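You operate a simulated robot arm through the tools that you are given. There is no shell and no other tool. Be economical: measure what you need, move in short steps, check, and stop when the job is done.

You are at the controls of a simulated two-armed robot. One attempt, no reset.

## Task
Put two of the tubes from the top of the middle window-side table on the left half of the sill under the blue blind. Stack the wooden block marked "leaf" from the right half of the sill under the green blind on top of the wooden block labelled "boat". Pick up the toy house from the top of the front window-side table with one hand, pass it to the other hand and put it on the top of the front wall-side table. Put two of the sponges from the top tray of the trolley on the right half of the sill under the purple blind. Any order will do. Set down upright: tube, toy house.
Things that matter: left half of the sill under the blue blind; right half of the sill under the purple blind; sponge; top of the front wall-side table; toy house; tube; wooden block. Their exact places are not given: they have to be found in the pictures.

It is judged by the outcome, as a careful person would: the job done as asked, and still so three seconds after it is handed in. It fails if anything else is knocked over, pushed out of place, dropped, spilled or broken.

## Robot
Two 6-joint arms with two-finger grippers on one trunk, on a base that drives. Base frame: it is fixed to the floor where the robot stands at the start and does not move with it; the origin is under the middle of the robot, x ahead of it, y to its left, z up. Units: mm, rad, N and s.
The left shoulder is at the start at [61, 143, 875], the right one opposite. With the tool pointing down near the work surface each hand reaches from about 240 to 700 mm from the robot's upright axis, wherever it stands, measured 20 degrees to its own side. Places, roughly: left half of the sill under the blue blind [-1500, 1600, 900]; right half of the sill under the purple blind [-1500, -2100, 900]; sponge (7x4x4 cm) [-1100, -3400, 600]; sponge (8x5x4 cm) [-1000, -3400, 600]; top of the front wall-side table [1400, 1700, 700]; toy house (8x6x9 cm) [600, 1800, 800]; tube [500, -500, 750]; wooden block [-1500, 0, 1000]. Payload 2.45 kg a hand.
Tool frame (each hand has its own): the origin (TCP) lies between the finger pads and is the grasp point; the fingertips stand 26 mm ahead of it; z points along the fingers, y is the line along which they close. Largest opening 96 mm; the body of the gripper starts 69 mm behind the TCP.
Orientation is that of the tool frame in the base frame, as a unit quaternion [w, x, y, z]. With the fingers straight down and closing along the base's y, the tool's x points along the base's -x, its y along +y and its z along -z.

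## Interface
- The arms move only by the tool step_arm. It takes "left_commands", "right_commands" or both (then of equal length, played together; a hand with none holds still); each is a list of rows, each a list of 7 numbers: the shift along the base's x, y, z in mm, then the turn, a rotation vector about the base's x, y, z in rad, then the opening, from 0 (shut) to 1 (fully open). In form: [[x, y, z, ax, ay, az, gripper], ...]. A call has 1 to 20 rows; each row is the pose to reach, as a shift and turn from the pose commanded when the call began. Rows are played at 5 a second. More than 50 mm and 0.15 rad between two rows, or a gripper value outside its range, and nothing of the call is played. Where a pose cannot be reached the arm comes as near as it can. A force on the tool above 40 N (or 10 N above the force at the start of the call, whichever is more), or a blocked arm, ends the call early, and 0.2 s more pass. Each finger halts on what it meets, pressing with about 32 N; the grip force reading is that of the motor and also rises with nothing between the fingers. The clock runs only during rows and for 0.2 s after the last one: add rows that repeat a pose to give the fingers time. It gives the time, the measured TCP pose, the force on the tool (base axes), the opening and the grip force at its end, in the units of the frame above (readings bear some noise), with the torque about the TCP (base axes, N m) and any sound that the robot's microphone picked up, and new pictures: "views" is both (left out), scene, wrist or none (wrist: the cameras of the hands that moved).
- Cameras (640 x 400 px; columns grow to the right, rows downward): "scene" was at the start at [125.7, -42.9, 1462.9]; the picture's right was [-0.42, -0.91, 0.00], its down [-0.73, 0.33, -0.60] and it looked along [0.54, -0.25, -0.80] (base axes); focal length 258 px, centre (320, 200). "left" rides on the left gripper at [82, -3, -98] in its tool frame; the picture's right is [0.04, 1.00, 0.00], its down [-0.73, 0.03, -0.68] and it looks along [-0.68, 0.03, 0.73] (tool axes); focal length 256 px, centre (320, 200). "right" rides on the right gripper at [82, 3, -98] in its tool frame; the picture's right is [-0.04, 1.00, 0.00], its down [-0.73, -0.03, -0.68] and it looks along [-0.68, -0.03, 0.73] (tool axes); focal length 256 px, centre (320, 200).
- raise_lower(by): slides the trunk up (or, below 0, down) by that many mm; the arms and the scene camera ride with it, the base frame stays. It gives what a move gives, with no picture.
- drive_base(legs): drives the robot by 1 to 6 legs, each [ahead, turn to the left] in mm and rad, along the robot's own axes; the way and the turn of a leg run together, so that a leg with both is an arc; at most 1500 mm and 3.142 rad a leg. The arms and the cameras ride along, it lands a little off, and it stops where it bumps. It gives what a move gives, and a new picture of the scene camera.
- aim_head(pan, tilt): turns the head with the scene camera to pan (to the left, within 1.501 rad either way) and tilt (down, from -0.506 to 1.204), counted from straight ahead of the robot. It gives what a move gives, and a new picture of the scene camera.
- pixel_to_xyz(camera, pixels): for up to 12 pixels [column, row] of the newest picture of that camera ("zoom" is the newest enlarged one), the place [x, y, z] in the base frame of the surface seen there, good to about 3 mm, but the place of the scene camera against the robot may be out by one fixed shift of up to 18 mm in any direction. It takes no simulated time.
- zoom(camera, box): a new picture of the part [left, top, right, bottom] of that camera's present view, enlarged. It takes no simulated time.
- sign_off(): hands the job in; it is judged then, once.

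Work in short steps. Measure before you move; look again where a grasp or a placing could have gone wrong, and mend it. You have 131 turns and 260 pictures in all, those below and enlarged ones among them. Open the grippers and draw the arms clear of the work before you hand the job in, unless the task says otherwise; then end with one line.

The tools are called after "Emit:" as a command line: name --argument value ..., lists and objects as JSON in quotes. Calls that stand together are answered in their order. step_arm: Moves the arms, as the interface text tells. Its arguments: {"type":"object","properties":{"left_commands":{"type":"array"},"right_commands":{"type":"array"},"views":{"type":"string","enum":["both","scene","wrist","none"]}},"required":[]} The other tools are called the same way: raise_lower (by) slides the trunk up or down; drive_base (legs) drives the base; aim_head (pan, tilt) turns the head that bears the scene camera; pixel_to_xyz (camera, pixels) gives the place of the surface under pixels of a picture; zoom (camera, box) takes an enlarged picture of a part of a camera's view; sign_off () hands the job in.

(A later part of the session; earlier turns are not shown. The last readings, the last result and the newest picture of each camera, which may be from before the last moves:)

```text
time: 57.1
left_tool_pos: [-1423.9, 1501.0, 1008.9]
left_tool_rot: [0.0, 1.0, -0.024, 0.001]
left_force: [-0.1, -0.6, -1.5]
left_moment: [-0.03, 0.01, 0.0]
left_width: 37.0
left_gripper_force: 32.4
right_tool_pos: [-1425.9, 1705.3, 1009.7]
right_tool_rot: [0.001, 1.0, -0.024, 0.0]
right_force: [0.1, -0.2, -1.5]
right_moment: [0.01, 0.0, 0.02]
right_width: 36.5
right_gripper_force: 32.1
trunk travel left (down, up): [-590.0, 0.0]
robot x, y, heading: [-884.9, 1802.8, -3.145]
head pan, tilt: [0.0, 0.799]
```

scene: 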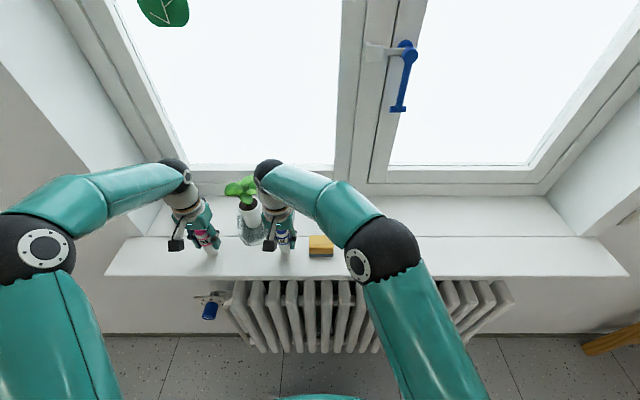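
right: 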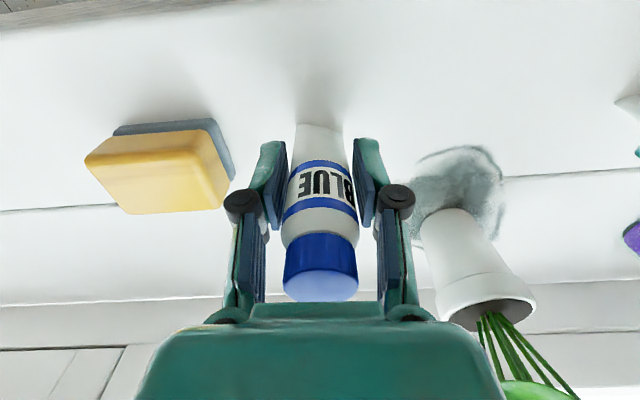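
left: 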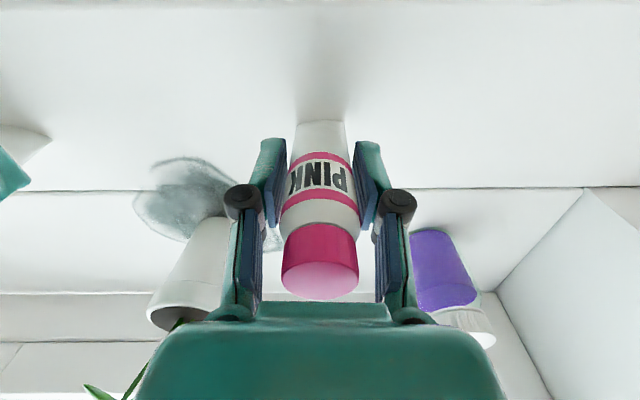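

No contact yet (force ≈ -1.5, the tube's weight). I go down 3 mm more and read the force.

Emit:
step_arm --left_commands '[[0, 0, -1.5, 0, 0, 0, 0], [0, 0, -3, 0, 0, 0, 0], [0, 0, -3, 0, 0, 0, 0]]' --right_commands '[[0, 0, -1.5, 0, 0, 0, 0], [0, 0, -3, 0, 0, 0, 0], [0, 0, -3, 0, 0, 0, 0]]' --views "none"

```text
time: 57.9
left_tool_pos: [-1424.9, 1500.5, 1007.7]
left_tool_rot: [-0.001, 1.0, -0.024, -0.001]
left_force: [-1.5, 0.5, 11.0]
left_moment: [0.04, 0.11, 0.01]
left_width: 37.2
left_gripper_force: 31.5
right_tool_pos: [-1424.2, 1704.7, 1007.4]
right_tool_rot: [0.0, 1.0, -0.023, -0.002]
right_force: [-1.8, -1.5, 6.4]
right_moment: [-0.05, 0.17, 0.02]
right_width: 36.3
right_gripper_force: 32.1
trunk travel left (down, up): [-590.0, 0.0]
robot x, y, heading: [-882.5, 1803.2, -3.142]
head pan, tilt: [0.0, 0.799]
```

Both tubes are in contact with the sill. I open part way, wait, and rise straight up.

Emit:
step_arm --left_commands '[[0, 0, 0.5, 0, 0, 0, 0], [0, 0, 0.5, 0, 0, 0, 0.45], [0, 0, 0.5, 0, 0, 0, 0.62], [0, 0, 0.5, 0, 0, 0, 0.62], [0, 0, 20, 0, 0, 0, 0.62], [0, 0, 60, 0, 0, 0, 0.62], [0, 0, 105, 0, 0, 0, 0.62], [0, 0, 140, 0, 0, 0, 0.62]]' --right_commands '[[0, 0, 0.5, 0, 0, 0, 0], [0, 0, 0.5, 0, 0, 0, 0.45], [0, 0, 0.5, 0, 0, 0, 0.62], [0, 0, 0.5, 0, 0, 0, 0.62], [0, 0, 20, 0, 0, 0, 0.62], [0, 0, 60, 0, 0, 0, 0.62], [0, 0, 105, 0, 0, 0, 0.62], [0, 0, 140, 0, 0, 0, 0.62]]'

```text
time: 59.7
left_tool_pos: [-1424.4, 1502.5, 1149.6]
left_tool_rot: [0.0, 1.0, -0.025, 0.001]
left_force: [-0.7, 0.6, 0.4]
left_moment: [-0.03, 0.0, 0.0]
left_width: 59.8
left_gripper_force: 0.2
right_tool_pos: [-1427.5, 1715.3, 1154.9]
right_tool_rot: [0.006, 0.999, -0.032, -0.003]
right_force: [-0.4, 0.5, -0.3]
right_moment: [0.01, 0.03, 0.02]
right_width: 59.7
right_gripper_force: 0.0
trunk travel left (down, up): [-590.0, 0.0]
robot x, y, heading: [-883.2, 1803.1, -3.137]
head pan, tilt: [0.0, 0.799]
```

scene: 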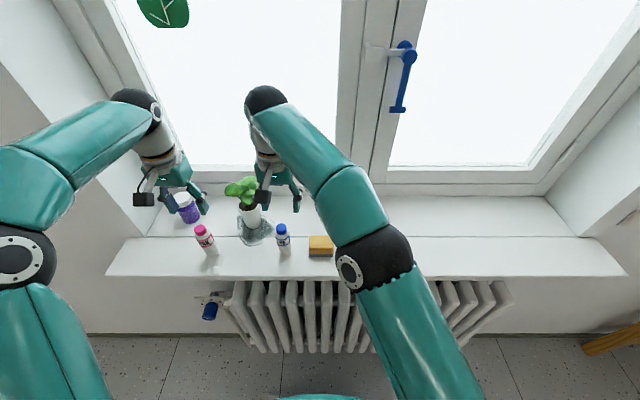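
right: 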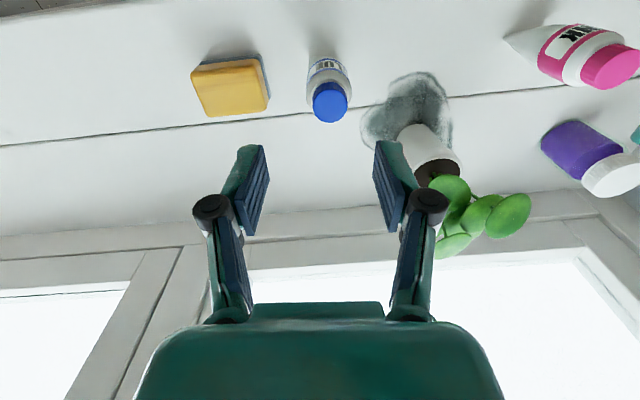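
left: 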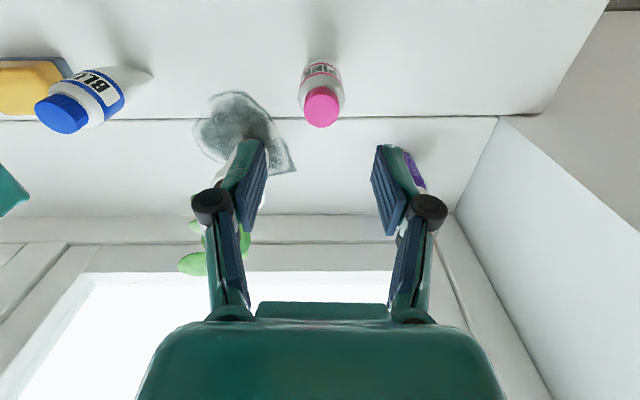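

Both tubes stand upright on the left half. I draw the hands back, then reverse into the aisle and turn toward the tables.

Emit:
step_arm --left_commands '[[40, -10, 0, 0, 0, 0, 0.62], [80, 0, 0, 0, 0, 0, 0.62], [120, 20, 0, 0, 0, 0, 0.62], [148, 50, 0, 0, 0, 0, 0.62], [160, 90, 0, 0, 0, 0, 0.8], [160, 90, 0, 0, 0, 0, 1], [160, 90, 0, 0, 0, 0, 1]]' --right_commands '[[27, 34, 0, 0, 0, 0, 0.62], [53, 68, 0, 0, 0, 0, 0.62], [80, 102, 0, 0, 0, 0, 0.62], [107, 136, 0, 0, 0, 0, 0.62], [133, 170, 0, 0, 0, 0, 0.62], [160, 204, 0, 0, 0, 0, 0.8], [160, 204, 0, 0, 0, 0, 1]]' --views "none"

Emit:
drive_base --legs '[[-420, 0], [0, -0.8]]'

Emit:
drive_base --legs '[[0, -0.8]]'

Emit:
aim_head --pan -1.2 --tilt 0.6

```text
time: 61.3
left_tool_pos: [-1266.7, 1590.2, 1146.3]
left_tool_rot: [-0.001, 1.0, -0.023, 0.0]
left_force: [0.2, 0.1, -0.2]
left_moment: [0.03, -0.04, -0.03]
left_width: 96.0
left_gripper_force: 0.0
right_tool_pos: [-1263.0, 1909.1, 1145.2]
right_tool_rot: [0.001, 1.0, -0.023, 0.0]
right_force: [-0.7, -0.6, 0.4]
right_moment: [0.0, -0.02, -0.01]
right_width: 96.3
right_gripper_force: 0.0
trunk travel left (down, up): [-590.0, 0.0]
robot x, y, heading: [-882.4, 1808.1, -3.138]
head pan, tilt: [0.0, 0.799]
```

```text
time: 66.2
left_tool_pos: [-882.9, 1932.8, 1147.1]
left_tool_rot: [0.0, 0.91, -0.414, 0.002]
left_force: [0.0, 0.4, 0.2]
left_moment: [0.0, 0.0, -0.02]
left_width: 96.1
left_gripper_force: 0.0
right_tool_pos: [-653.1, 2150.3, 1145.4]
right_tool_rot: [0.001, 0.91, -0.414, -0.001]
right_force: [-0.1, 0.2, -0.5]
right_moment: [-0.02, 0.01, -0.02]
right_width: 95.9
right_gripper_force: 0.1
trunk travel left (down, up): [-590.0, 0.0]
robot x, y, heading: [-485.4, 1785.6, 2.338]
head pan, tilt: [0.0, 0.799]
```

scene: 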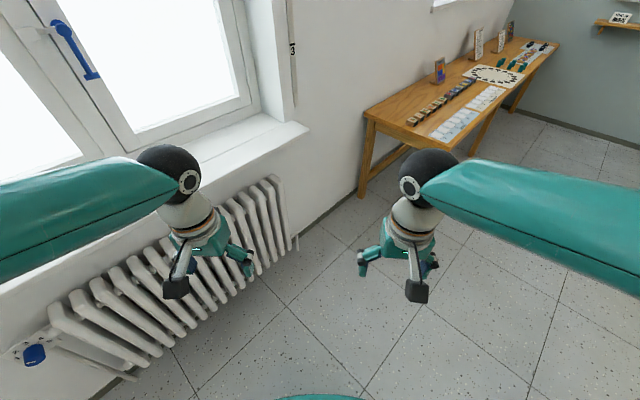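

```text
time: 69.0
left_tool_pos: [-652.7, 2175.9, 1148.5]
left_tool_rot: [0.0, -0.672, 0.74, -0.001]
left_force: [0.2, 0.3, 0.0]
left_moment: [-0.03, 0.0, 0.01]
left_width: 96.1
left_gripper_force: 0.1
right_tool_pos: [-334.6, 2158.9, 1147.0]
right_tool_rot: [0.0, -0.673, 0.74, 0.0]
right_force: [-0.3, 0.3, -0.2]
right_moment: [-0.01, -0.01, -0.01]
right_width: 95.8
right_gripper_force: 0.0
trunk travel left (down, up): [-590.0, 0.0]
robot x, y, heading: [-513.1, 1786.0, 1.53]
head pan, tilt: [0.0, 0.799]
```

scene: 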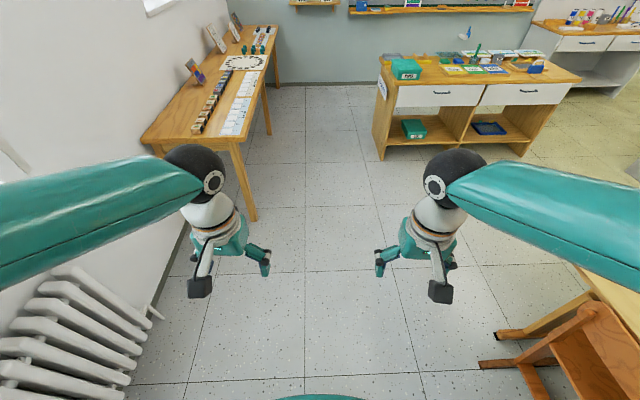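

```text
time: 70.4
left_tool_pos: [-652.6, 2175.4, 1147.4]
left_tool_rot: [-0.001, -0.672, 0.74, -0.001]
left_force: [-0.8, -0.1, 0.1]
left_moment: [0.01, 0.0, -0.02]
left_width: 96.2
left_gripper_force: 0.1
right_tool_pos: [-335.4, 2157.7, 1145.7]
right_tool_rot: [0.0, -0.673, 0.74, 0.0]
right_force: [-0.4, -0.2, -0.4]
right_moment: [0.02, 0.0, -0.02]
right_width: 95.9
right_gripper_force: 0.2
trunk travel left (down, up): [-590.0, 0.0]
robot x, y, heading: [-514.6, 1784.7, 1.531]
head pan, tilt: [-1.201, 0.6]
```

scene: 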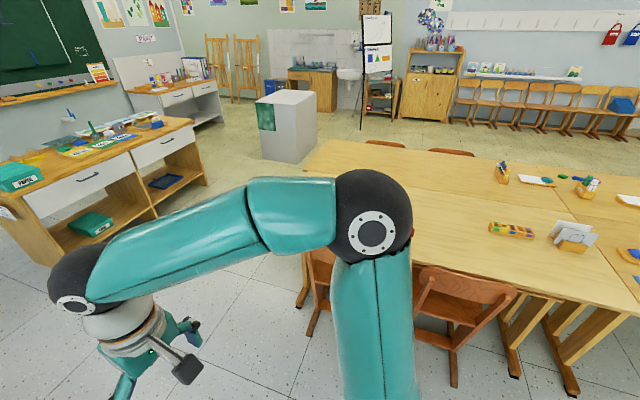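

The toy house is hidden behind the elbow. I measure the passage between the table's front end and the front cabinet.

Emit:
pixel_to_xyz --camera "scene" --pixels '[[20, 260], [122, 238], [205, 182], [294, 162], [325, 142], [305, 240], [478, 275], [500, 330], [420, 152], [600, 300], [510, 232], [300, 305]]'

Emit:
aim_head --pan -1.5 --tilt 0.3

```text
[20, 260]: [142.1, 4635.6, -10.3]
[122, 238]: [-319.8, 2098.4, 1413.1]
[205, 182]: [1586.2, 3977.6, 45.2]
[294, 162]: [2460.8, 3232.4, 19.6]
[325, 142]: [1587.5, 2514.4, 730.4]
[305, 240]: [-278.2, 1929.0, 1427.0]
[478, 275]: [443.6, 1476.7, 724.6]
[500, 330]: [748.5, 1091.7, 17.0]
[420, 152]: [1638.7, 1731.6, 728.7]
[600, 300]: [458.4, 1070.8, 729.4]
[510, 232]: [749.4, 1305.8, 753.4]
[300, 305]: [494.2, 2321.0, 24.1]
```

```text
time: 71.2
left_tool_pos: [-652.6, 2173.5, 1147.5]
left_tool_rot: [-0.001, -0.671, 0.741, -0.001]
left_force: [0.0, 0.1, -1.1]
left_moment: [0.0, 0.02, 0.0]
left_width: 96.1
left_gripper_force: 0.1
right_tool_pos: [-334.2, 2156.8, 1146.4]
right_tool_rot: [-0.001, -0.673, 0.739, 0.0]
right_force: [-0.1, 0.1, 0.4]
right_moment: [0.01, 0.01, 0.01]
right_width: 96.0
right_gripper_force: 0.0
trunk travel left (down, up): [-590.0, 0.0]
robot x, y, heading: [-515.6, 1786.7, 1.533]
head pan, tilt: [-1.499, 0.3]
```

scene: 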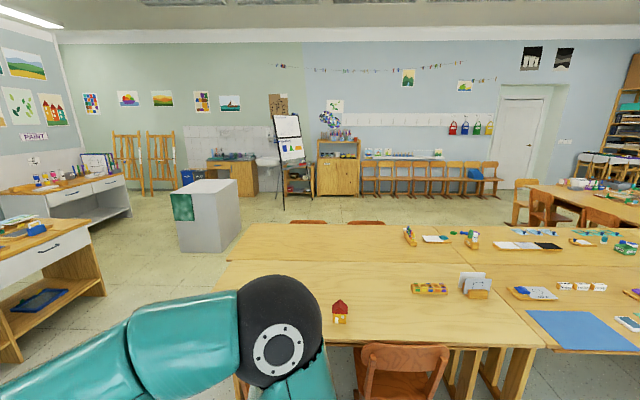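

The toy house is visible at (340,312). I measure it, the chairs and the table corners.

Emit:
pixel_to_xyz --camera "scene" --pixels '[[340, 303], [340, 318], [333, 318], [346, 318], [340, 323], [405, 350], [220, 288], [245, 226], [400, 262], [380, 345], [440, 352], [320, 262]]'

Emit:
zoom --camera "scene" --box '[280, 270, 440, 370]'

```text
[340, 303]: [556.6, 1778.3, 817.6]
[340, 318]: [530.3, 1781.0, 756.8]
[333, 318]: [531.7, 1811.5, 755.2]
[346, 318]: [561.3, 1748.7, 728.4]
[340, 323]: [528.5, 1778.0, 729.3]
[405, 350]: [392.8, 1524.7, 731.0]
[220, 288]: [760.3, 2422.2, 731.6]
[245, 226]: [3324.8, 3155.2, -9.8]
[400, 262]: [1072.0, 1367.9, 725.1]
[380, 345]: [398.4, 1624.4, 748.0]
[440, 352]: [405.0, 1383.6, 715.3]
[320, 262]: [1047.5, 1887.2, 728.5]
```

```text
4.00 times, centred on (360, 320) of scene
```

zoom: 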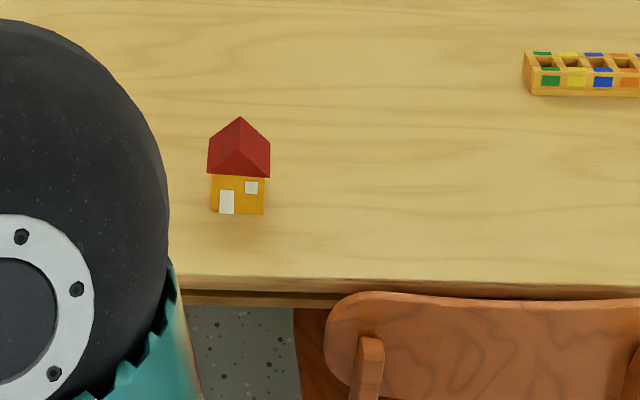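

House centre ≈ (568,1783), base z≈729, top ~820. I move to y≈1900, turn to face the table in two small turns, then approach to x≈-60.

Emit:
drive_base --legs '[[115, 0], [0, -0.77], [0, -0.77]]'

Emit:
aim_head --pan 0.0 --tilt 0.7

```text
time: 76.8
left_tool_pos: [-127.1, 2075.3, 1148.8]
left_tool_rot: [0.0, -0.002, 1.0, 0.002]
left_force: [-1.1, -0.7, -0.3]
left_moment: [0.07, 0.04, 0.0]
left_width: 96.1
left_gripper_force: 0.1
right_tool_pos: [-114.4, 1758.3, 1145.5]
right_tool_rot: [0.0, -0.002, 1.0, 0.002]
right_force: [-0.7, -0.5, 0.3]
right_moment: [0.07, 0.0, 0.01]
right_width: 96.1
right_gripper_force: 0.0
trunk travel left (down, up): [-590.0, 0.0]
robot x, y, heading: [-505.6, 1951.1, 0.031]
head pan, tilt: [-1.499, 0.3]
stopped in leg 3: the robot was blocked; the commanded pose is now the measured one
```

scene: 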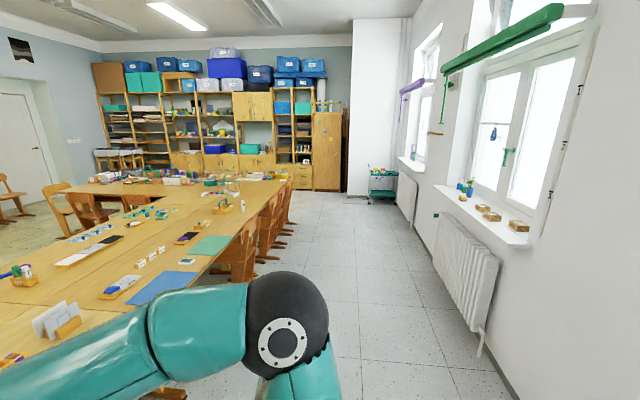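

```text
time: 78.4
left_tool_pos: [-128.6, 2079.0, 1148.3]
left_tool_rot: [-0.001, -0.002, 1.0, -0.001]
left_force: [0.0, 0.4, 0.5]
left_moment: [0.01, 0.0, 0.01]
left_width: 96.1
left_gripper_force: 0.0
right_tool_pos: [-113.6, 1761.1, 1146.8]
right_tool_rot: [0.0, -0.003, 1.0, 0.0]
right_force: [0.5, -0.9, -0.9]
right_moment: [0.0, 0.0, -0.04]
right_width: 96.0
right_gripper_force: 0.1
trunk travel left (down, up): [-590.0, 0.0]
robot x, y, heading: [-503.8, 1952.3, 0.038]
head pan, tilt: [0.0, 0.7]
```

scene: 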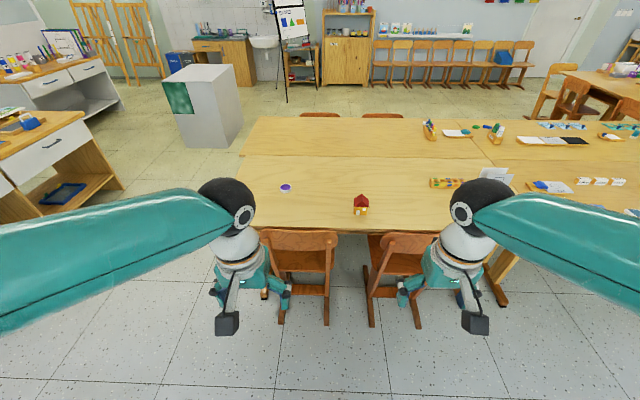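

The house is at (361,205), with chairs on either side below. I measure the chair legs' nearest points and the house.

Emit:
pixel_to_xyz --camera "scene" --pixels '[[281, 320], [324, 322], [372, 323], [417, 325], [265, 240], [330, 240], [385, 240], [361, 197], [361, 212], [354, 211], [368, 211], [285, 188]]'

Emit:
zoom --camera "scene" --box '[320, 180, 400, 230]'

```text
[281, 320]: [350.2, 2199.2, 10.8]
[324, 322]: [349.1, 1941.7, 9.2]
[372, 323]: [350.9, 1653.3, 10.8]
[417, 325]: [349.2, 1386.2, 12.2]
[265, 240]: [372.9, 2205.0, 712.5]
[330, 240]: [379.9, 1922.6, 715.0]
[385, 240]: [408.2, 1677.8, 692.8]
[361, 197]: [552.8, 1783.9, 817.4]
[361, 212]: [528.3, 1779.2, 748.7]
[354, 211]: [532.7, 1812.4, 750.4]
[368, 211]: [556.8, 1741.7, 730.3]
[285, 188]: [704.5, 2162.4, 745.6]
```

```text
8.00 times, centred on (360, 205) of scene
```

zoom: 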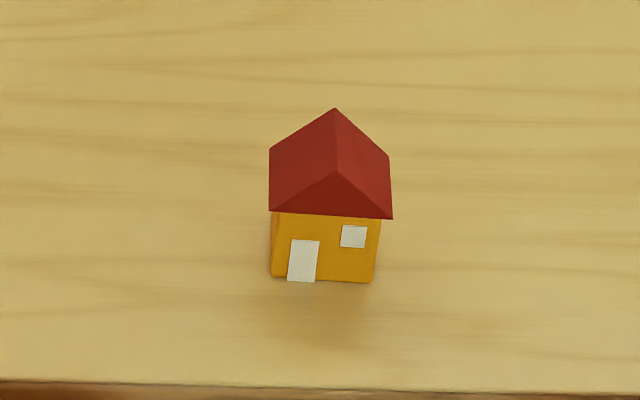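

Chairs' near edges are at x≈350. I straighten and drive 450 mm ahead, stopping at x≈-50.

Emit:
drive_base --legs '[[0, -0.04], [450, 0]]'

Emit:
aim_head --pan -0.2 --tilt 0.95

```text
time: 81.5
left_tool_pos: [325.3, 2068.0, 1149.8]
left_tool_rot: [-0.001, 0.014, 1.0, 0.0]
left_force: [-0.8, -1.3, 0.0]
left_moment: [0.0, 0.0, -0.03]
left_width: 95.9
left_gripper_force: 0.0
right_tool_pos: [328.1, 1749.0, 1147.4]
right_tool_rot: [0.0, 0.013, 1.0, 0.0]
right_force: [-0.3, -0.7, 0.2]
right_moment: [-0.03, 0.02, 0.03]
right_width: 95.9
right_gripper_force: 0.2
trunk travel left (down, up): [-590.0, 0.0]
robot x, y, heading: [-61.5, 1950.4, -0.0]
head pan, tilt: [0.0, 0.7]
```

scene: 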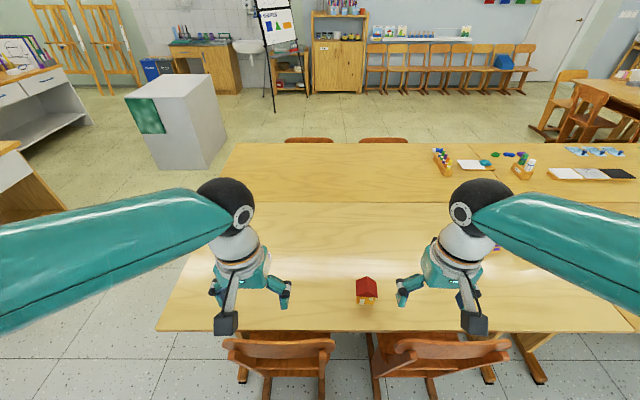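

```text
time: 82.3
left_tool_pos: [323.9, 2068.5, 1150.3]
left_tool_rot: [-0.001, 0.014, 1.0, 0.0]
left_force: [-1.0, 0.7, 0.3]
left_moment: [-0.04, 0.0, -0.05]
left_width: 96.0
left_gripper_force: 0.1
right_tool_pos: [326.5, 1749.8, 1147.6]
right_tool_rot: [0.0, 0.013, 1.0, -0.001]
right_force: [-0.3, 0.1, 0.7]
right_moment: [0.0, -0.05, -0.03]
right_width: 96.3
right_gripper_force: 0.1
trunk travel left (down, up): [-590.0, 0.0]
robot x, y, heading: [-60.5, 1945.9, 0.003]
head pan, tilt: [-0.201, 0.949]
```

scene: 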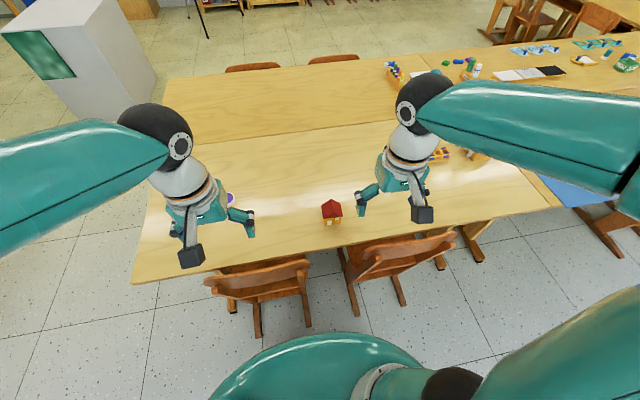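

The robot is placed well. I move the right hand above the house while yawing 90° (so it closes along x) and look from the wrist camera.

Emit:
step_arm --right_commands '[[21, 3, -17, 0, 0, 0.143, 1], [43, 6, -34, 0, 0, 0.286, 1], [64, 9, -51, 0, 0, 0.428, 1], [85, 12, -68, 0, 0, 0.571, 1], [106, 15, -85, 0, 0, 0.714, 1], [128, 18, -102, 0, 0, 0.857, 1], [149, 21, -119, 0, 0, 1.0, 1], [170, 24, -136, 0, 0, 1.142, 1], [191, 27, -153, 0, 0, 1.285, 1], [213, 30, -170, 0, 0, 1.428, 1], [234, 33, -187, 0, 0, 1.571, 1], [234, 33, -187, 0, 0, 1.571, 1]]'

```text
time: 84.9
left_tool_pos: [323.2, 2066.3, 1149.7]
left_tool_rot: [-0.001, 0.014, 1.0, 0.0]
left_force: [0.2, 0.5, 0.8]
left_moment: [0.0, 0.03, 0.01]
left_width: 95.8
left_gripper_force: 0.1
right_tool_pos: [560.3, 1783.3, 961.7]
right_tool_rot: [-0.001, -0.698, 0.716, -0.001]
right_force: [0.1, -1.1, -0.1]
right_moment: [-0.03, 0.0, 0.01]
right_width: 95.9
right_gripper_force: 0.0
trunk travel left (down, up): [-590.0, 0.0]
robot x, y, heading: [-58.7, 1946.6, 0.003]
head pan, tilt: [-0.201, 0.949]
```

scene: 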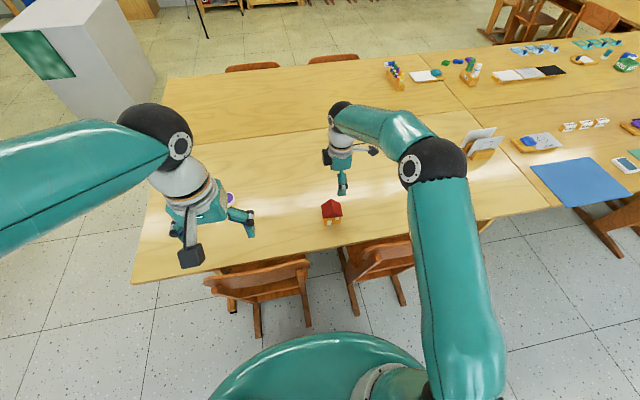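
right: 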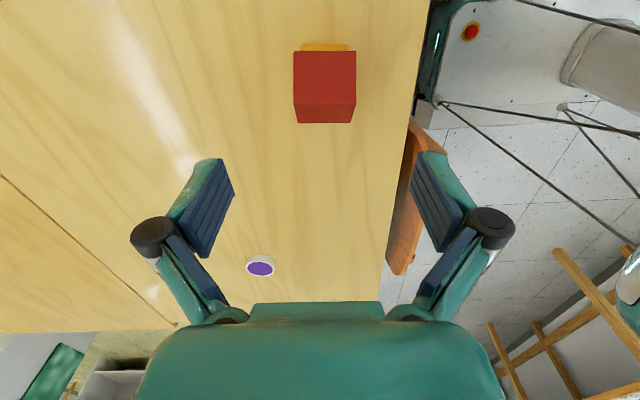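

The house roof shows at (293–356, 50–122) in the wrist view. I measure its corners.

Emit:
pixel_to_xyz --camera "right" --pixels '[[296, 96], [353, 96], [325, 96], [325, 118], [298, 118], [352, 118], [325, 60], [297, 60], [353, 60], [325, 47], [325, 92], [260, 40]]'

Emit:
zoom --camera "right" --box '[240, 20, 420, 140]'

```text
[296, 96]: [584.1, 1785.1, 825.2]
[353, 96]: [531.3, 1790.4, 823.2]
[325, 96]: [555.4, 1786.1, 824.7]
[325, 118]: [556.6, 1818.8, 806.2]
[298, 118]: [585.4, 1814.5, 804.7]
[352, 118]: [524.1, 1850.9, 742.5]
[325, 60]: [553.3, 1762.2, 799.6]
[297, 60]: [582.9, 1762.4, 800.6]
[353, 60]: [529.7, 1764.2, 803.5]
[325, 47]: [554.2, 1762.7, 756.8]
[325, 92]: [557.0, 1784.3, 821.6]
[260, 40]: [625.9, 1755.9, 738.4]
```

```text
3.33 times, centred on (330, 80) of right
```

zoom: 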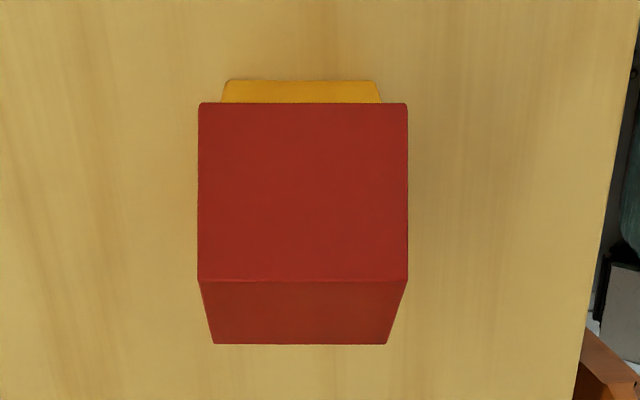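

Roof spans x 530–585, ridge y≈1787, top 825, base 738. I descend to TCP z≈800 centred at (557,1787) and close along x.

Emit:
step_arm --right_commands '[[-3, 3, -30, 0, 0, 0.026, 1], [-3, 3, -75, 0, 0, 0.026, 1], [-3, 3, -115, 0, 0, 0.026, 1], [-3, 3, -145, 0, 0, 0.026, 1], [-3, 3, -161, 0, 0, 0.026, 1], [-3, 3, -161, 0, 0, 0.026, 1], [-3, 3, -161, 0, 0, 0.026, 0.5], [-3, 3, -161, 0, 0, 0.026, 0.2], [-3, 3, -161, 0, 0, 0.026, 0], [-3, 3, -161, 0, 0, 0.026, 0]]'

```text
time: 87.1
left_tool_pos: [323.3, 2067.0, 1149.3]
left_tool_rot: [-0.001, 0.013, 1.0, 0.0]
left_force: [-0.3, -0.1, 0.0]
left_moment: [-0.01, 0.01, -0.04]
left_width: 95.9
left_gripper_force: 0.0
right_tool_pos: [557.1, 1783.6, 799.9]
right_tool_rot: [-0.001, -0.707, 0.708, 0.0]
right_force: [-0.2, 0.0, 1.2]
right_moment: [-0.04, -0.04, 0.06]
right_width: 56.1
right_gripper_force: 32.2
trunk travel left (down, up): [-590.0, 0.0]
robot x, y, heading: [-58.3, 1947.3, 0.003]
head pan, tilt: [-0.201, 0.949]
```

scene: 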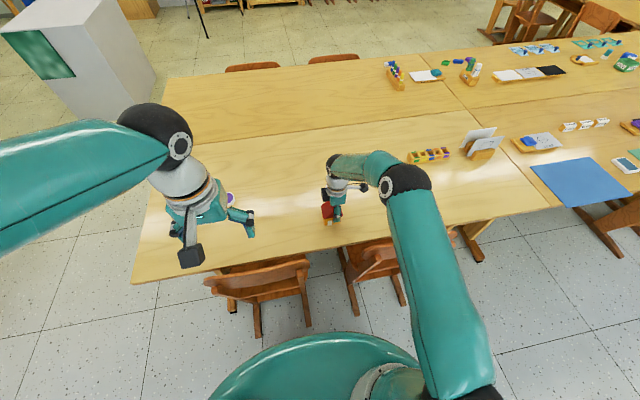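
right: 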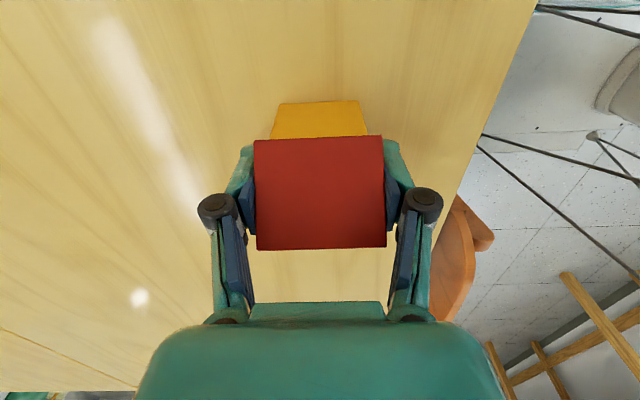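

The house is held (width 56). I lift and move it to the handover place at about (550,1950,1000).

Emit:
step_arm --right_commands '[[0, 0, 20, 0, 0, 0, 0], [0, 0, 65, 0, 0, 0, 0], [0, 20, 105, 0, 0, 0, 0], [0, 50, 140, 0, 0, 0, 0], [-3, 85, 170, 0, 0, 0, 0], [-5, 125, 190, 0, 0, 0, 0], [-7, 166, 200, 0, 0, 0, 0], [-7, 166, 200, 0, 0, 0, 0]]' --left_commands '[[10, 0, -10, 0, -0.12, 0, 1], [20, 0, -20, 0, -0.24, 0, 1], [30, 0, -30, 0, -0.36, 0, 1], [40, 0, -40, 0, -0.48, 0, 1], [50, 0, -50, 0, -0.6, 0, 1], [60, 0, -60, 0, -0.72, 0, 1], [70, 0, -75, 0, -0.84, 0, 1], [70, 0, -75, 0, -0.84, 0, 1]]'

```text
time: 88.9
left_tool_pos: [393.6, 2066.4, 1075.2]
left_tool_rot: [0.408, 0.014, 0.913, 0.005]
left_force: [0.1, 0.2, -0.3]
left_moment: [0.03, -0.01, -0.02]
left_width: 96.1
left_gripper_force: 0.1
right_tool_pos: [549.1, 1953.9, 1002.1]
right_tool_rot: [0.001, -0.706, 0.709, 0.001]
right_force: [0.4, -0.6, -1.1]
right_moment: [0.03, 0.01, 0.01]
right_width: 56.1
right_gripper_force: 31.8
trunk travel left (down, up): [-590.0, 0.0]
robot x, y, heading: [-58.7, 1948.1, 0.008]
head pan, tilt: [-0.201, 0.949]
```

scene: 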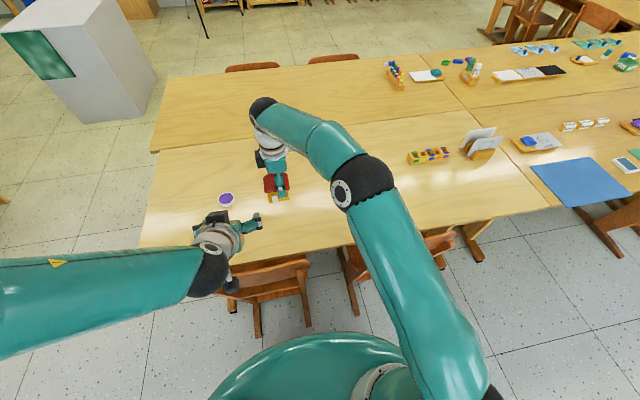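
right: 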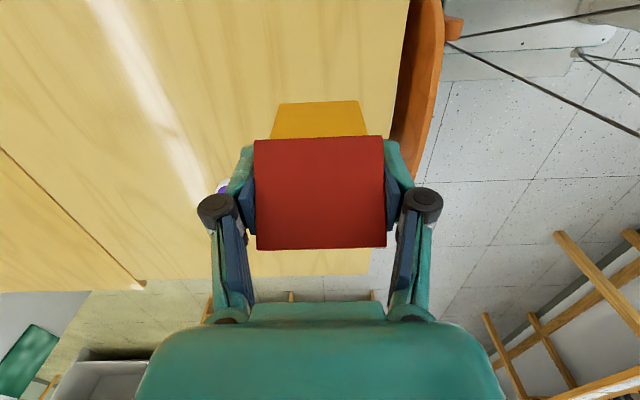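
left: 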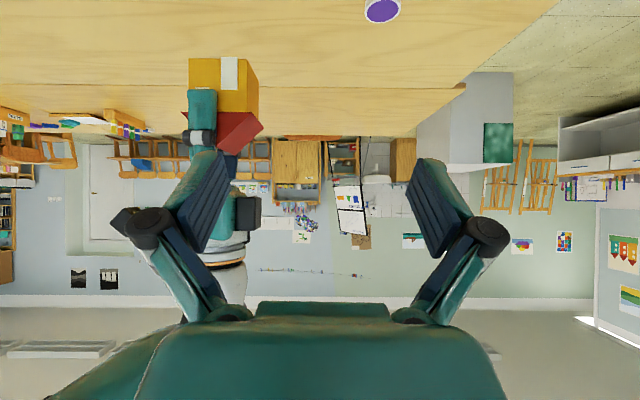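

Pitching works. I finish the left hand's tilt to 70° and bring it behind the house at about (415,1955,1010).

Emit:
step_arm --left_commands '[[0, 0, -10, 0, -0.13, 0, 1], [0, 0, -25, 0, -0.26, 0, 1], [5, -10, -45, 0, -0.382, 0, 1], [10, -40, -55, 0, -0.382, 0, 1], [15, -75, -66, 0, -0.382, 0, 1], [22, -112, -66, 0, -0.382, 0, 1], [22, -112, -66, 0, -0.382, 0, 1]]'

```text
time: 90.5
left_tool_pos: [415.8, 1956.4, 1011.0]
left_tool_rot: [0.573, 0.011, 0.819, 0.009]
left_force: [-0.7, 1.1, -0.5]
left_moment: [-0.01, 0.01, -0.04]
left_width: 96.1
left_gripper_force: 0.0
left hand out of reach, approached as far as the arm can: row 1, 2, 3, 4
right_tool_pos: [549.7, 1953.9, 1001.4]
right_tool_rot: [-0.001, -0.706, 0.708, 0.002]
right_force: [-0.6, 0.8, -0.8]
right_moment: [0.02, 0.01, -0.02]
right_width: 56.5
right_gripper_force: 32.1
trunk travel left (down, up): [-590.0, 0.0]
robot x, y, heading: [-58.3, 1948.9, 0.001]
head pan, tilt: [-0.201, 0.949]
```

scene: 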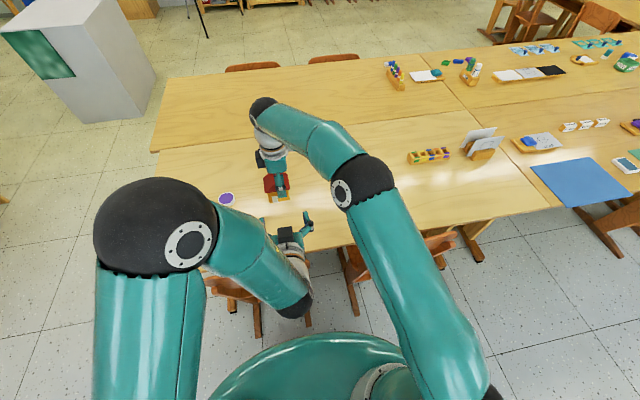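
left: 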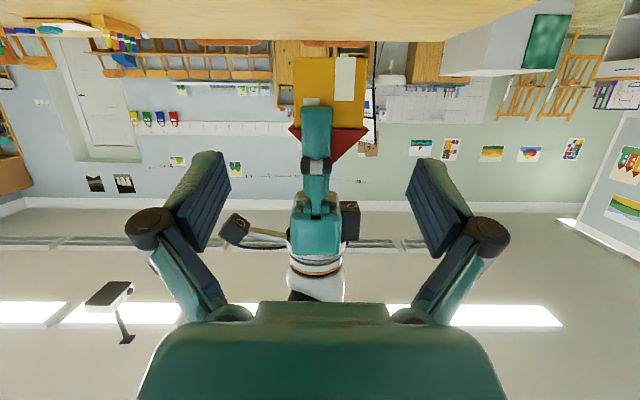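

The left hand sits behind the house, which appears at columns 293–367. I measure the walls and A's finger from this camera.

Emit:
pixel_to_xyz --camera "left" --pixels '[[297, 80], [362, 80], [330, 62], [297, 118], [362, 118], [293, 131], [366, 131], [318, 180], [306, 190], [330, 190], [318, 140], [330, 58]]'

Emit:
zoom --camera "left" --box '[240, 40, 400, 140]'

```text
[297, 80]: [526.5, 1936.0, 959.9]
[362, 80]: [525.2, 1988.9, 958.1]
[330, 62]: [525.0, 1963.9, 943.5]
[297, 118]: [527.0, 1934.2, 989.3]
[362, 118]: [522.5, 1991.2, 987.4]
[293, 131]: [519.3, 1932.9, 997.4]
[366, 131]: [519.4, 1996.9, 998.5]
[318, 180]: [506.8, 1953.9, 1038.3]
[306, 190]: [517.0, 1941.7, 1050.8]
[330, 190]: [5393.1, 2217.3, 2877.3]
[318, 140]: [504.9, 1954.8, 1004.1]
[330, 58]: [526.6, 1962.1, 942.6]
```

```text
4.00 times, centred on (320, 90) of left
```

zoom: 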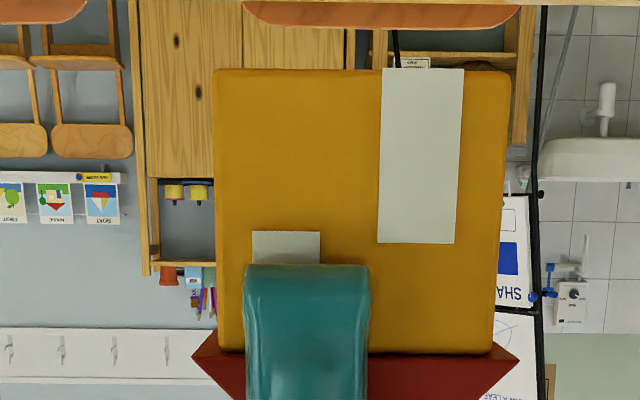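

House walls span y≈1933–1993 (centre 1963), bottom z≈938, eaves ~993. I advance the left hand to TCP (540,1963,962), open, straddling the walls.

Emit:
step_arm --left_commands '[[0, 6.5, -2, 0, 0, 0, 1], [30, 6.5, -13, 0, 0, 0, 1], [60, 6.5, -24, 0, 0, 0, 1], [90, 6.5, -36, 0, 0, 0, 1], [110, 6.5, -44, 0, 0, 0, 1], [124, 6.5, -49, 0, 0, 0, 1], [124, 6.5, -49, 0, 0, 0, 1]]'

```text
time: 92.1
left_tool_pos: [541.3, 1958.9, 962.4]
left_tool_rot: [0.572, 0.011, 0.82, 0.009]
left_force: [0.3, -0.3, -0.2]
left_moment: [0.0, 0.01, -0.01]
left_width: 95.9
left_gripper_force: 0.1
right_tool_pos: [549.5, 1952.5, 1001.2]
right_tool_rot: [0.0, -0.706, 0.708, 0.0]
right_force: [-0.2, -0.7, -0.9]
right_moment: [-0.02, 0.0, 0.02]
right_width: 56.1
right_gripper_force: 31.6
trunk travel left (down, up): [-590.0, 0.0]
robot x, y, heading: [-58.9, 1947.5, 0.004]
head pan, tilt: [-0.201, 0.949]
```

scene: 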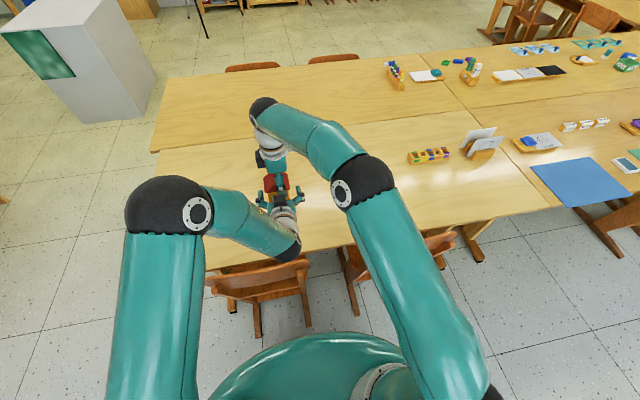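
left: 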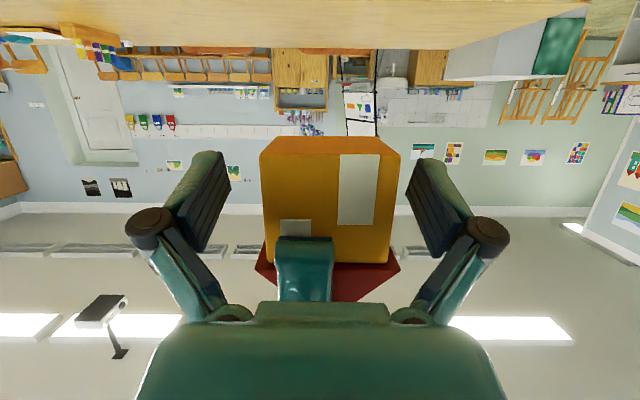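

The house sits ~11 px (≈4.5 mm) right of the hand's centre; I correct y by +4.5 and close the left hand, with the right still holding.

Emit:
step_arm --left_commands '[[0, 4.5, 0, 0, 0, 0, 1], [0, 4.5, 0, 0, 0, 0, 0.75], [0, 4.5, 0, 0, 0, 0, 0.6], [0, 4.5, 0, 0, 0, 0, 0.4], [0, 4.5, 0, 0, 0, 0, 0], [0, 4.5, 0, 0, 0, 0, 0]]' --views "wrist"

```text
time: 93.5
left_tool_pos: [542.5, 1964.2, 961.4]
left_tool_rot: [0.573, 0.012, 0.82, 0.007]
left_force: [-3.0, -3.8, 2.2]
left_moment: [-0.56, -0.08, 0.04]
left_width: 59.2
left_gripper_force: 32.1
right_tool_pos: [550.4, 1955.1, 1002.0]
right_tool_rot: [0.001, -0.706, 0.708, 0.001]
right_force: [3.8, 3.9, -2.8]
right_moment: [0.73, -0.1, -0.11]
right_width: 55.9
right_gripper_force: 32.1
trunk travel left (down, up): [-590.0, 0.0]
robot x, y, heading: [-59.1, 1948.0, 0.003]
head pan, tilt: [-0.201, 0.949]
```

left: 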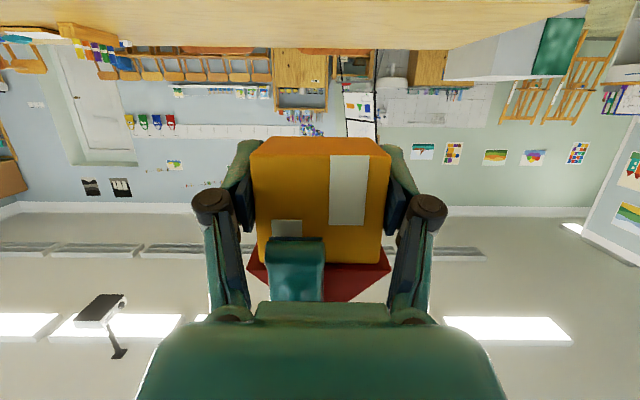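

The left hand grips the walls (59 mm). I open the right hand slightly and lift it straight away.

Emit:
step_arm --right_commands '[[0, 0, 0, 0, 0, 0, 0.65], [0, 0, 0, 0, 0, 0, 0.75], [0, 0, 0, 0, 0, 0, 0.75], [0, 0, 15, 0, 0, 0, 0.75], [0, 0, 45, 0, 0, 0, 0.75], [0, 0, 85, 0, 0, 0, 0.75], [0, 0, 120, 0, 0, 0, 0.75]]'

```text
time: 95.1
left_tool_pos: [541.1, 1965.0, 960.5]
left_tool_rot: [0.573, 0.012, 0.82, 0.008]
left_force: [0.2, 0.6, -0.6]
left_moment: [0.0, 0.03, -0.02]
left_width: 59.2
left_gripper_force: 32.1
right_tool_pos: [549.0, 1951.8, 1118.3]
right_tool_rot: [-0.001, -0.707, 0.707, 0.001]
right_force: [-0.3, -0.4, 0.1]
right_moment: [-0.06, 0.01, 0.0]
right_width: 72.0
right_gripper_force: 0.1
trunk travel left (down, up): [-590.0, 0.0]
robot x, y, heading: [-57.2, 1947.5, 0.005]
head pan, tilt: [-0.201, 0.949]
```

scene: 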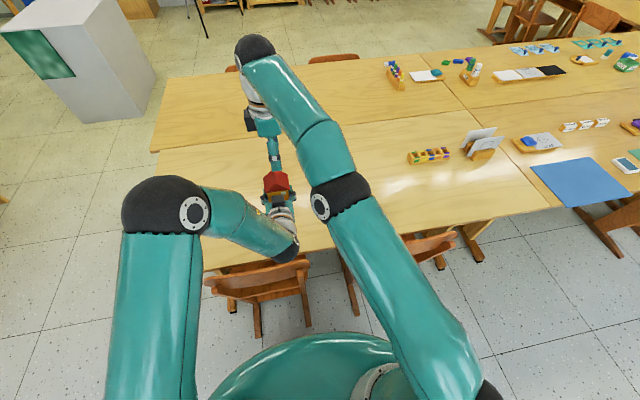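
right: 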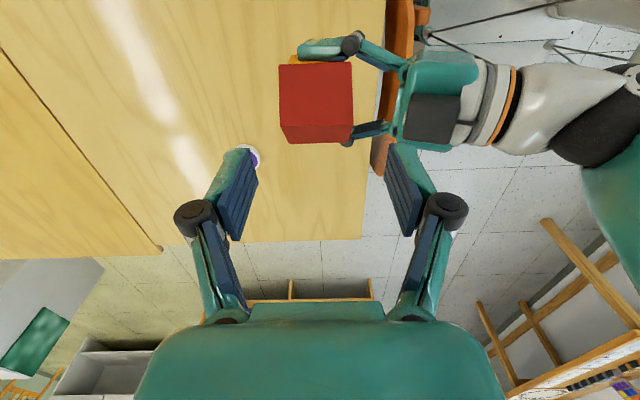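

The house is now in the left hand. I tuck the right hand back with its yaw undone and draw the left in a little.

Emit:
step_arm --right_commands '[[-10, -20, 0, 0, 0, -0.143, 0.8], [-30, -40, 5, 0, 0, -0.286, 0.9], [-55, -65, 10, 0, 0, -0.428, 1], [-80, -90, 10, 0, 0, -0.571, 1], [-105, -115, 10, 0, 0, -0.714, 1], [-130, -140, 10, 0, 0, -0.857, 1], [-155, -165, 10, 0, 0, -1.0, 1], [-180, -185, 10, 0, 0, -1.142, 1], [-200, -195, 10, 0, 0, -1.285, 1], [-215, -205, 10, 0, 0, -1.428, 1], [-225, -210, 10, 0, 0, -1.571, 1]]' --left_commands '[[0, 0, 0, 0, 0, 0, 0], [0, 0, 10, 0, 0, 0, 0], [0, 0, 20, 0, 0, 0, 0], [0, 0, 30, 0, 0, 0, 0], [-15, 0, 40, 0, 0, 0, 0], [-30, 0, 50, 0, 0, 0, 0], [-45, 0, 50, 0, 0, 0, 0], [-60, 0, 50, 0, 0, 0, 0], [-75, 0, 50, 0, 0, 0, 0], [-90, 0, 50, 0, 0, 0, 0], [-90, 0, 50, 0, 0, 0, 0]]' --views "none"

Emit:
drive_base --legs '[[-440, 0], [0, 0.77]]'

Emit:
drive_base --legs '[[0, 0.79]]'

```text
time: 97.5
left_tool_pos: [448.2, 1967.6, 1009.4]
left_tool_rot: [0.574, 0.011, 0.819, 0.008]
left_force: [0.3, -0.3, -0.6]
left_moment: [0.01, -0.01, -0.02]
left_width: 59.1
left_gripper_force: 31.7
right_tool_pos: [326.5, 1741.1, 1129.5]
right_tool_rot: [-0.001, 0.003, 1.0, -0.001]
right_force: [0.8, 0.2, 0.0]
right_moment: [-0.01, 0.01, 0.04]
right_width: 96.0
right_gripper_force: 0.1
trunk travel left (down, up): [-590.0, 0.0]
robot x, y, heading: [-54.3, 1949.4, 0.003]
head pan, tilt: [-0.201, 0.949]
```

```text
time: 102.5
left_tool_pos: [-146.6, 2317.0, 1008.1]
left_tool_rot: [0.527, -0.3, 0.763, 0.224]
left_force: [-0.5, 0.0, -0.6]
left_moment: [-0.01, -0.01, 0.0]
left_width: 59.2
left_gripper_force: 31.7
right_tool_pos: [-75.5, 2068.5, 1130.4]
right_tool_rot: [-0.001, -0.379, 0.926, -0.001]
right_force: [0.4, -0.4, -0.9]
right_moment: [0.0, 0.01, 0.01]
right_width: 95.7
right_gripper_force: 0.0
trunk travel left (down, up): [-590.0, 0.0]
robot x, y, heading: [-472.7, 1927.7, 0.779]
head pan, tilt: [-0.201, 0.949]
```

scene: 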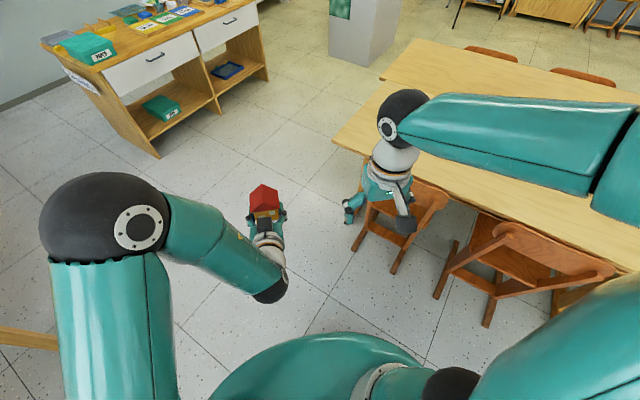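

```text
time: 105.2
left_tool_pos: [-521.8, 2434.6, 1009.6]
left_tool_rot: [0.4, -0.571, 0.589, 0.41]
left_force: [0.1, 0.3, -1.1]
left_moment: [-0.03, -0.01, 0.04]
left_width: 59.1
left_gripper_force: 32.0
right_tool_pos: [-297.4, 2309.4, 1130.1]
right_tool_rot: [0.0, -0.706, 0.708, -0.001]
right_force: [-0.3, 0.2, -0.3]
right_moment: [0.01, -0.01, 0.0]
right_width: 96.1
right_gripper_force: 0.0
trunk travel left (down, up): [-590.0, 0.0]
robot x, y, heading: [-443.8, 1927.2, 1.565]
head pan, tilt: [-0.201, 0.949]
```

scene: 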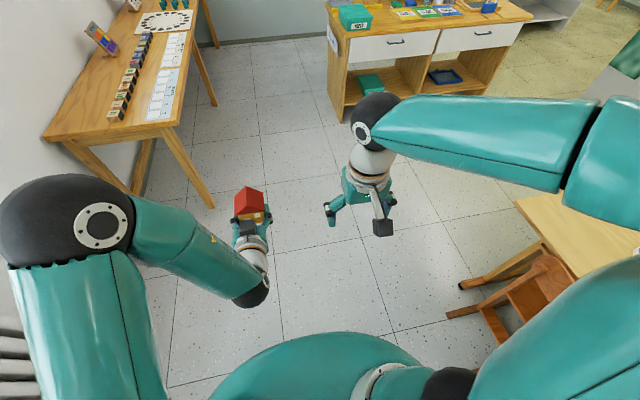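

The house rides safely. I measure the side table, front cabinet and table corner before driving on.

Emit:
pixel_to_xyz --camera "scene" --pixels '[[208, 205], [150, 195], [180, 120], [330, 118], [375, 130], [540, 195], [462, 288], [450, 315], [330, 20]]'

```text
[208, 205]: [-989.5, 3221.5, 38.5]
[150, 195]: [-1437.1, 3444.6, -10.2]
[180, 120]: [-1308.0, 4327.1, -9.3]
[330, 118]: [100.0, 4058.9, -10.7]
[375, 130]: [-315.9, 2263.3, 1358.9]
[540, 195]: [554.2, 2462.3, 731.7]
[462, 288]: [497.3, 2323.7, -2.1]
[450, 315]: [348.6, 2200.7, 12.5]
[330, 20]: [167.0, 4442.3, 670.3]
```

There is about 1.6 m between the table end (y≈2465) and the cabinet (y≈4060). I drive ahead 1320 mm and turn right in two steps.

Emit:
drive_base --legs '[[1320, 0], [0, -0.78]]'

Emit:
drive_base --legs '[[0, -0.79]]'

```text
time: 114.2
left_tool_pos: [-118.0, 3660.8, 1008.8]
left_tool_rot: [0.526, -0.302, 0.762, 0.226]
left_force: [0.0, -0.5, -2.2]
left_moment: [0.0, -0.01, -0.02]
left_width: 59.2
left_gripper_force: 31.7
right_tool_pos: [-45.4, 3414.2, 1129.1]
right_tool_rot: [0.0, -0.38, 0.925, 0.0]
right_force: [0.4, 0.3, -0.1]
right_moment: [-0.03, 0.01, 0.02]
right_width: 96.2
right_gripper_force: 0.0
trunk travel left (down, up): [-590.0, 0.0]
robot x, y, heading: [-441.4, 3268.4, 0.782]
head pan, tilt: [-0.201, 0.949]
```

scene: 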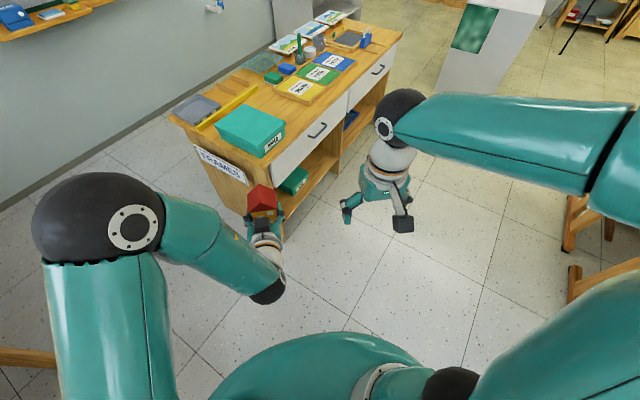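

```text
time: 117.0
left_tool_pos: [67.2, 3309.5, 1010.2]
left_tool_rot: [0.572, 0.019, 0.82, 0.003]
left_force: [0.5, 0.3, -0.5]
left_moment: [-0.01, 0.03, 0.01]
left_width: 59.3
left_gripper_force: 32.2
right_tool_pos: [-61.0, 3085.8, 1130.8]
right_tool_rot: [0.0, 0.01, 1.0, 0.0]
right_force: [-0.9, -0.2, 0.4]
right_moment: [0.04, 0.0, -0.01]
right_width: 96.0
right_gripper_force: 0.0
trunk travel left (down, up): [-590.0, 0.0]
robot x, y, heading: [-438.9, 3299.7, -0.007]
head pan, tilt: [-0.201, 0.949]
```

scene: 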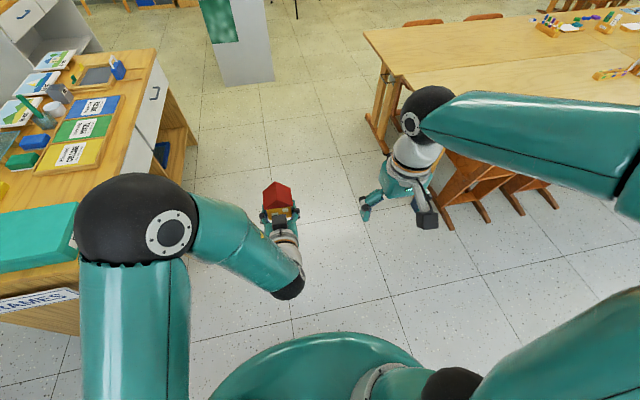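

I check the cabinet's and pedestal's nearest edges, then drive on.

Emit:
pixel_to_xyz --camera "scene" --pixels '[[150, 130], [196, 148], [228, 84], [272, 80], [375, 118], [365, 35], [72, 262]]'

Emit:
drive_base --legs '[[860, 0], [860, 0]]'

```text
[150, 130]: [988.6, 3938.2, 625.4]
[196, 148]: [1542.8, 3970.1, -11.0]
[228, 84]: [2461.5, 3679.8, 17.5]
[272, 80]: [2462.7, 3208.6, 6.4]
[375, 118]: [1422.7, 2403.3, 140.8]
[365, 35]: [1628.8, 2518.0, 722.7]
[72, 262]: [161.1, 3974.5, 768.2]
```

```text
time: 125.9
left_tool_pos: [1800.9, 3274.7, 1010.0]
left_tool_rot: [0.573, 0.023, 0.819, 0.0]
left_force: [0.0, 0.5, -1.0]
left_moment: [0.01, 0.01, 0.0]
left_width: 59.3
left_gripper_force: 32.2
right_tool_pos: [1672.2, 3052.6, 1131.5]
right_tool_rot: [0.001, 0.014, 1.0, 0.0]
right_force: [0.1, -0.5, 0.7]
right_moment: [0.02, -0.03, 0.0]
right_width: 96.3
right_gripper_force: 0.0
trunk travel left (down, up): [-590.0, 0.0]
robot x, y, heading: [1294.1, 3268.8, -0.026]
head pan, tilt: [-0.201, 0.949]
```

scene: 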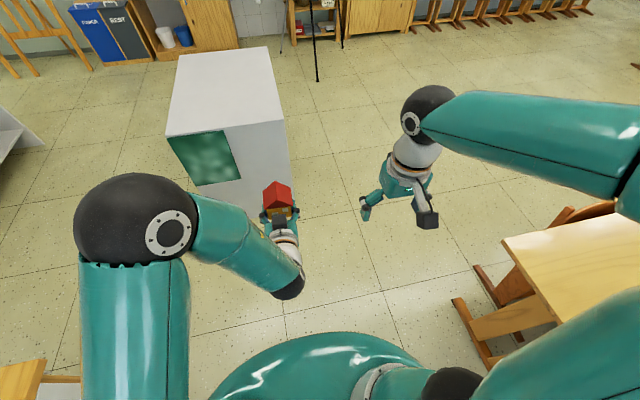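

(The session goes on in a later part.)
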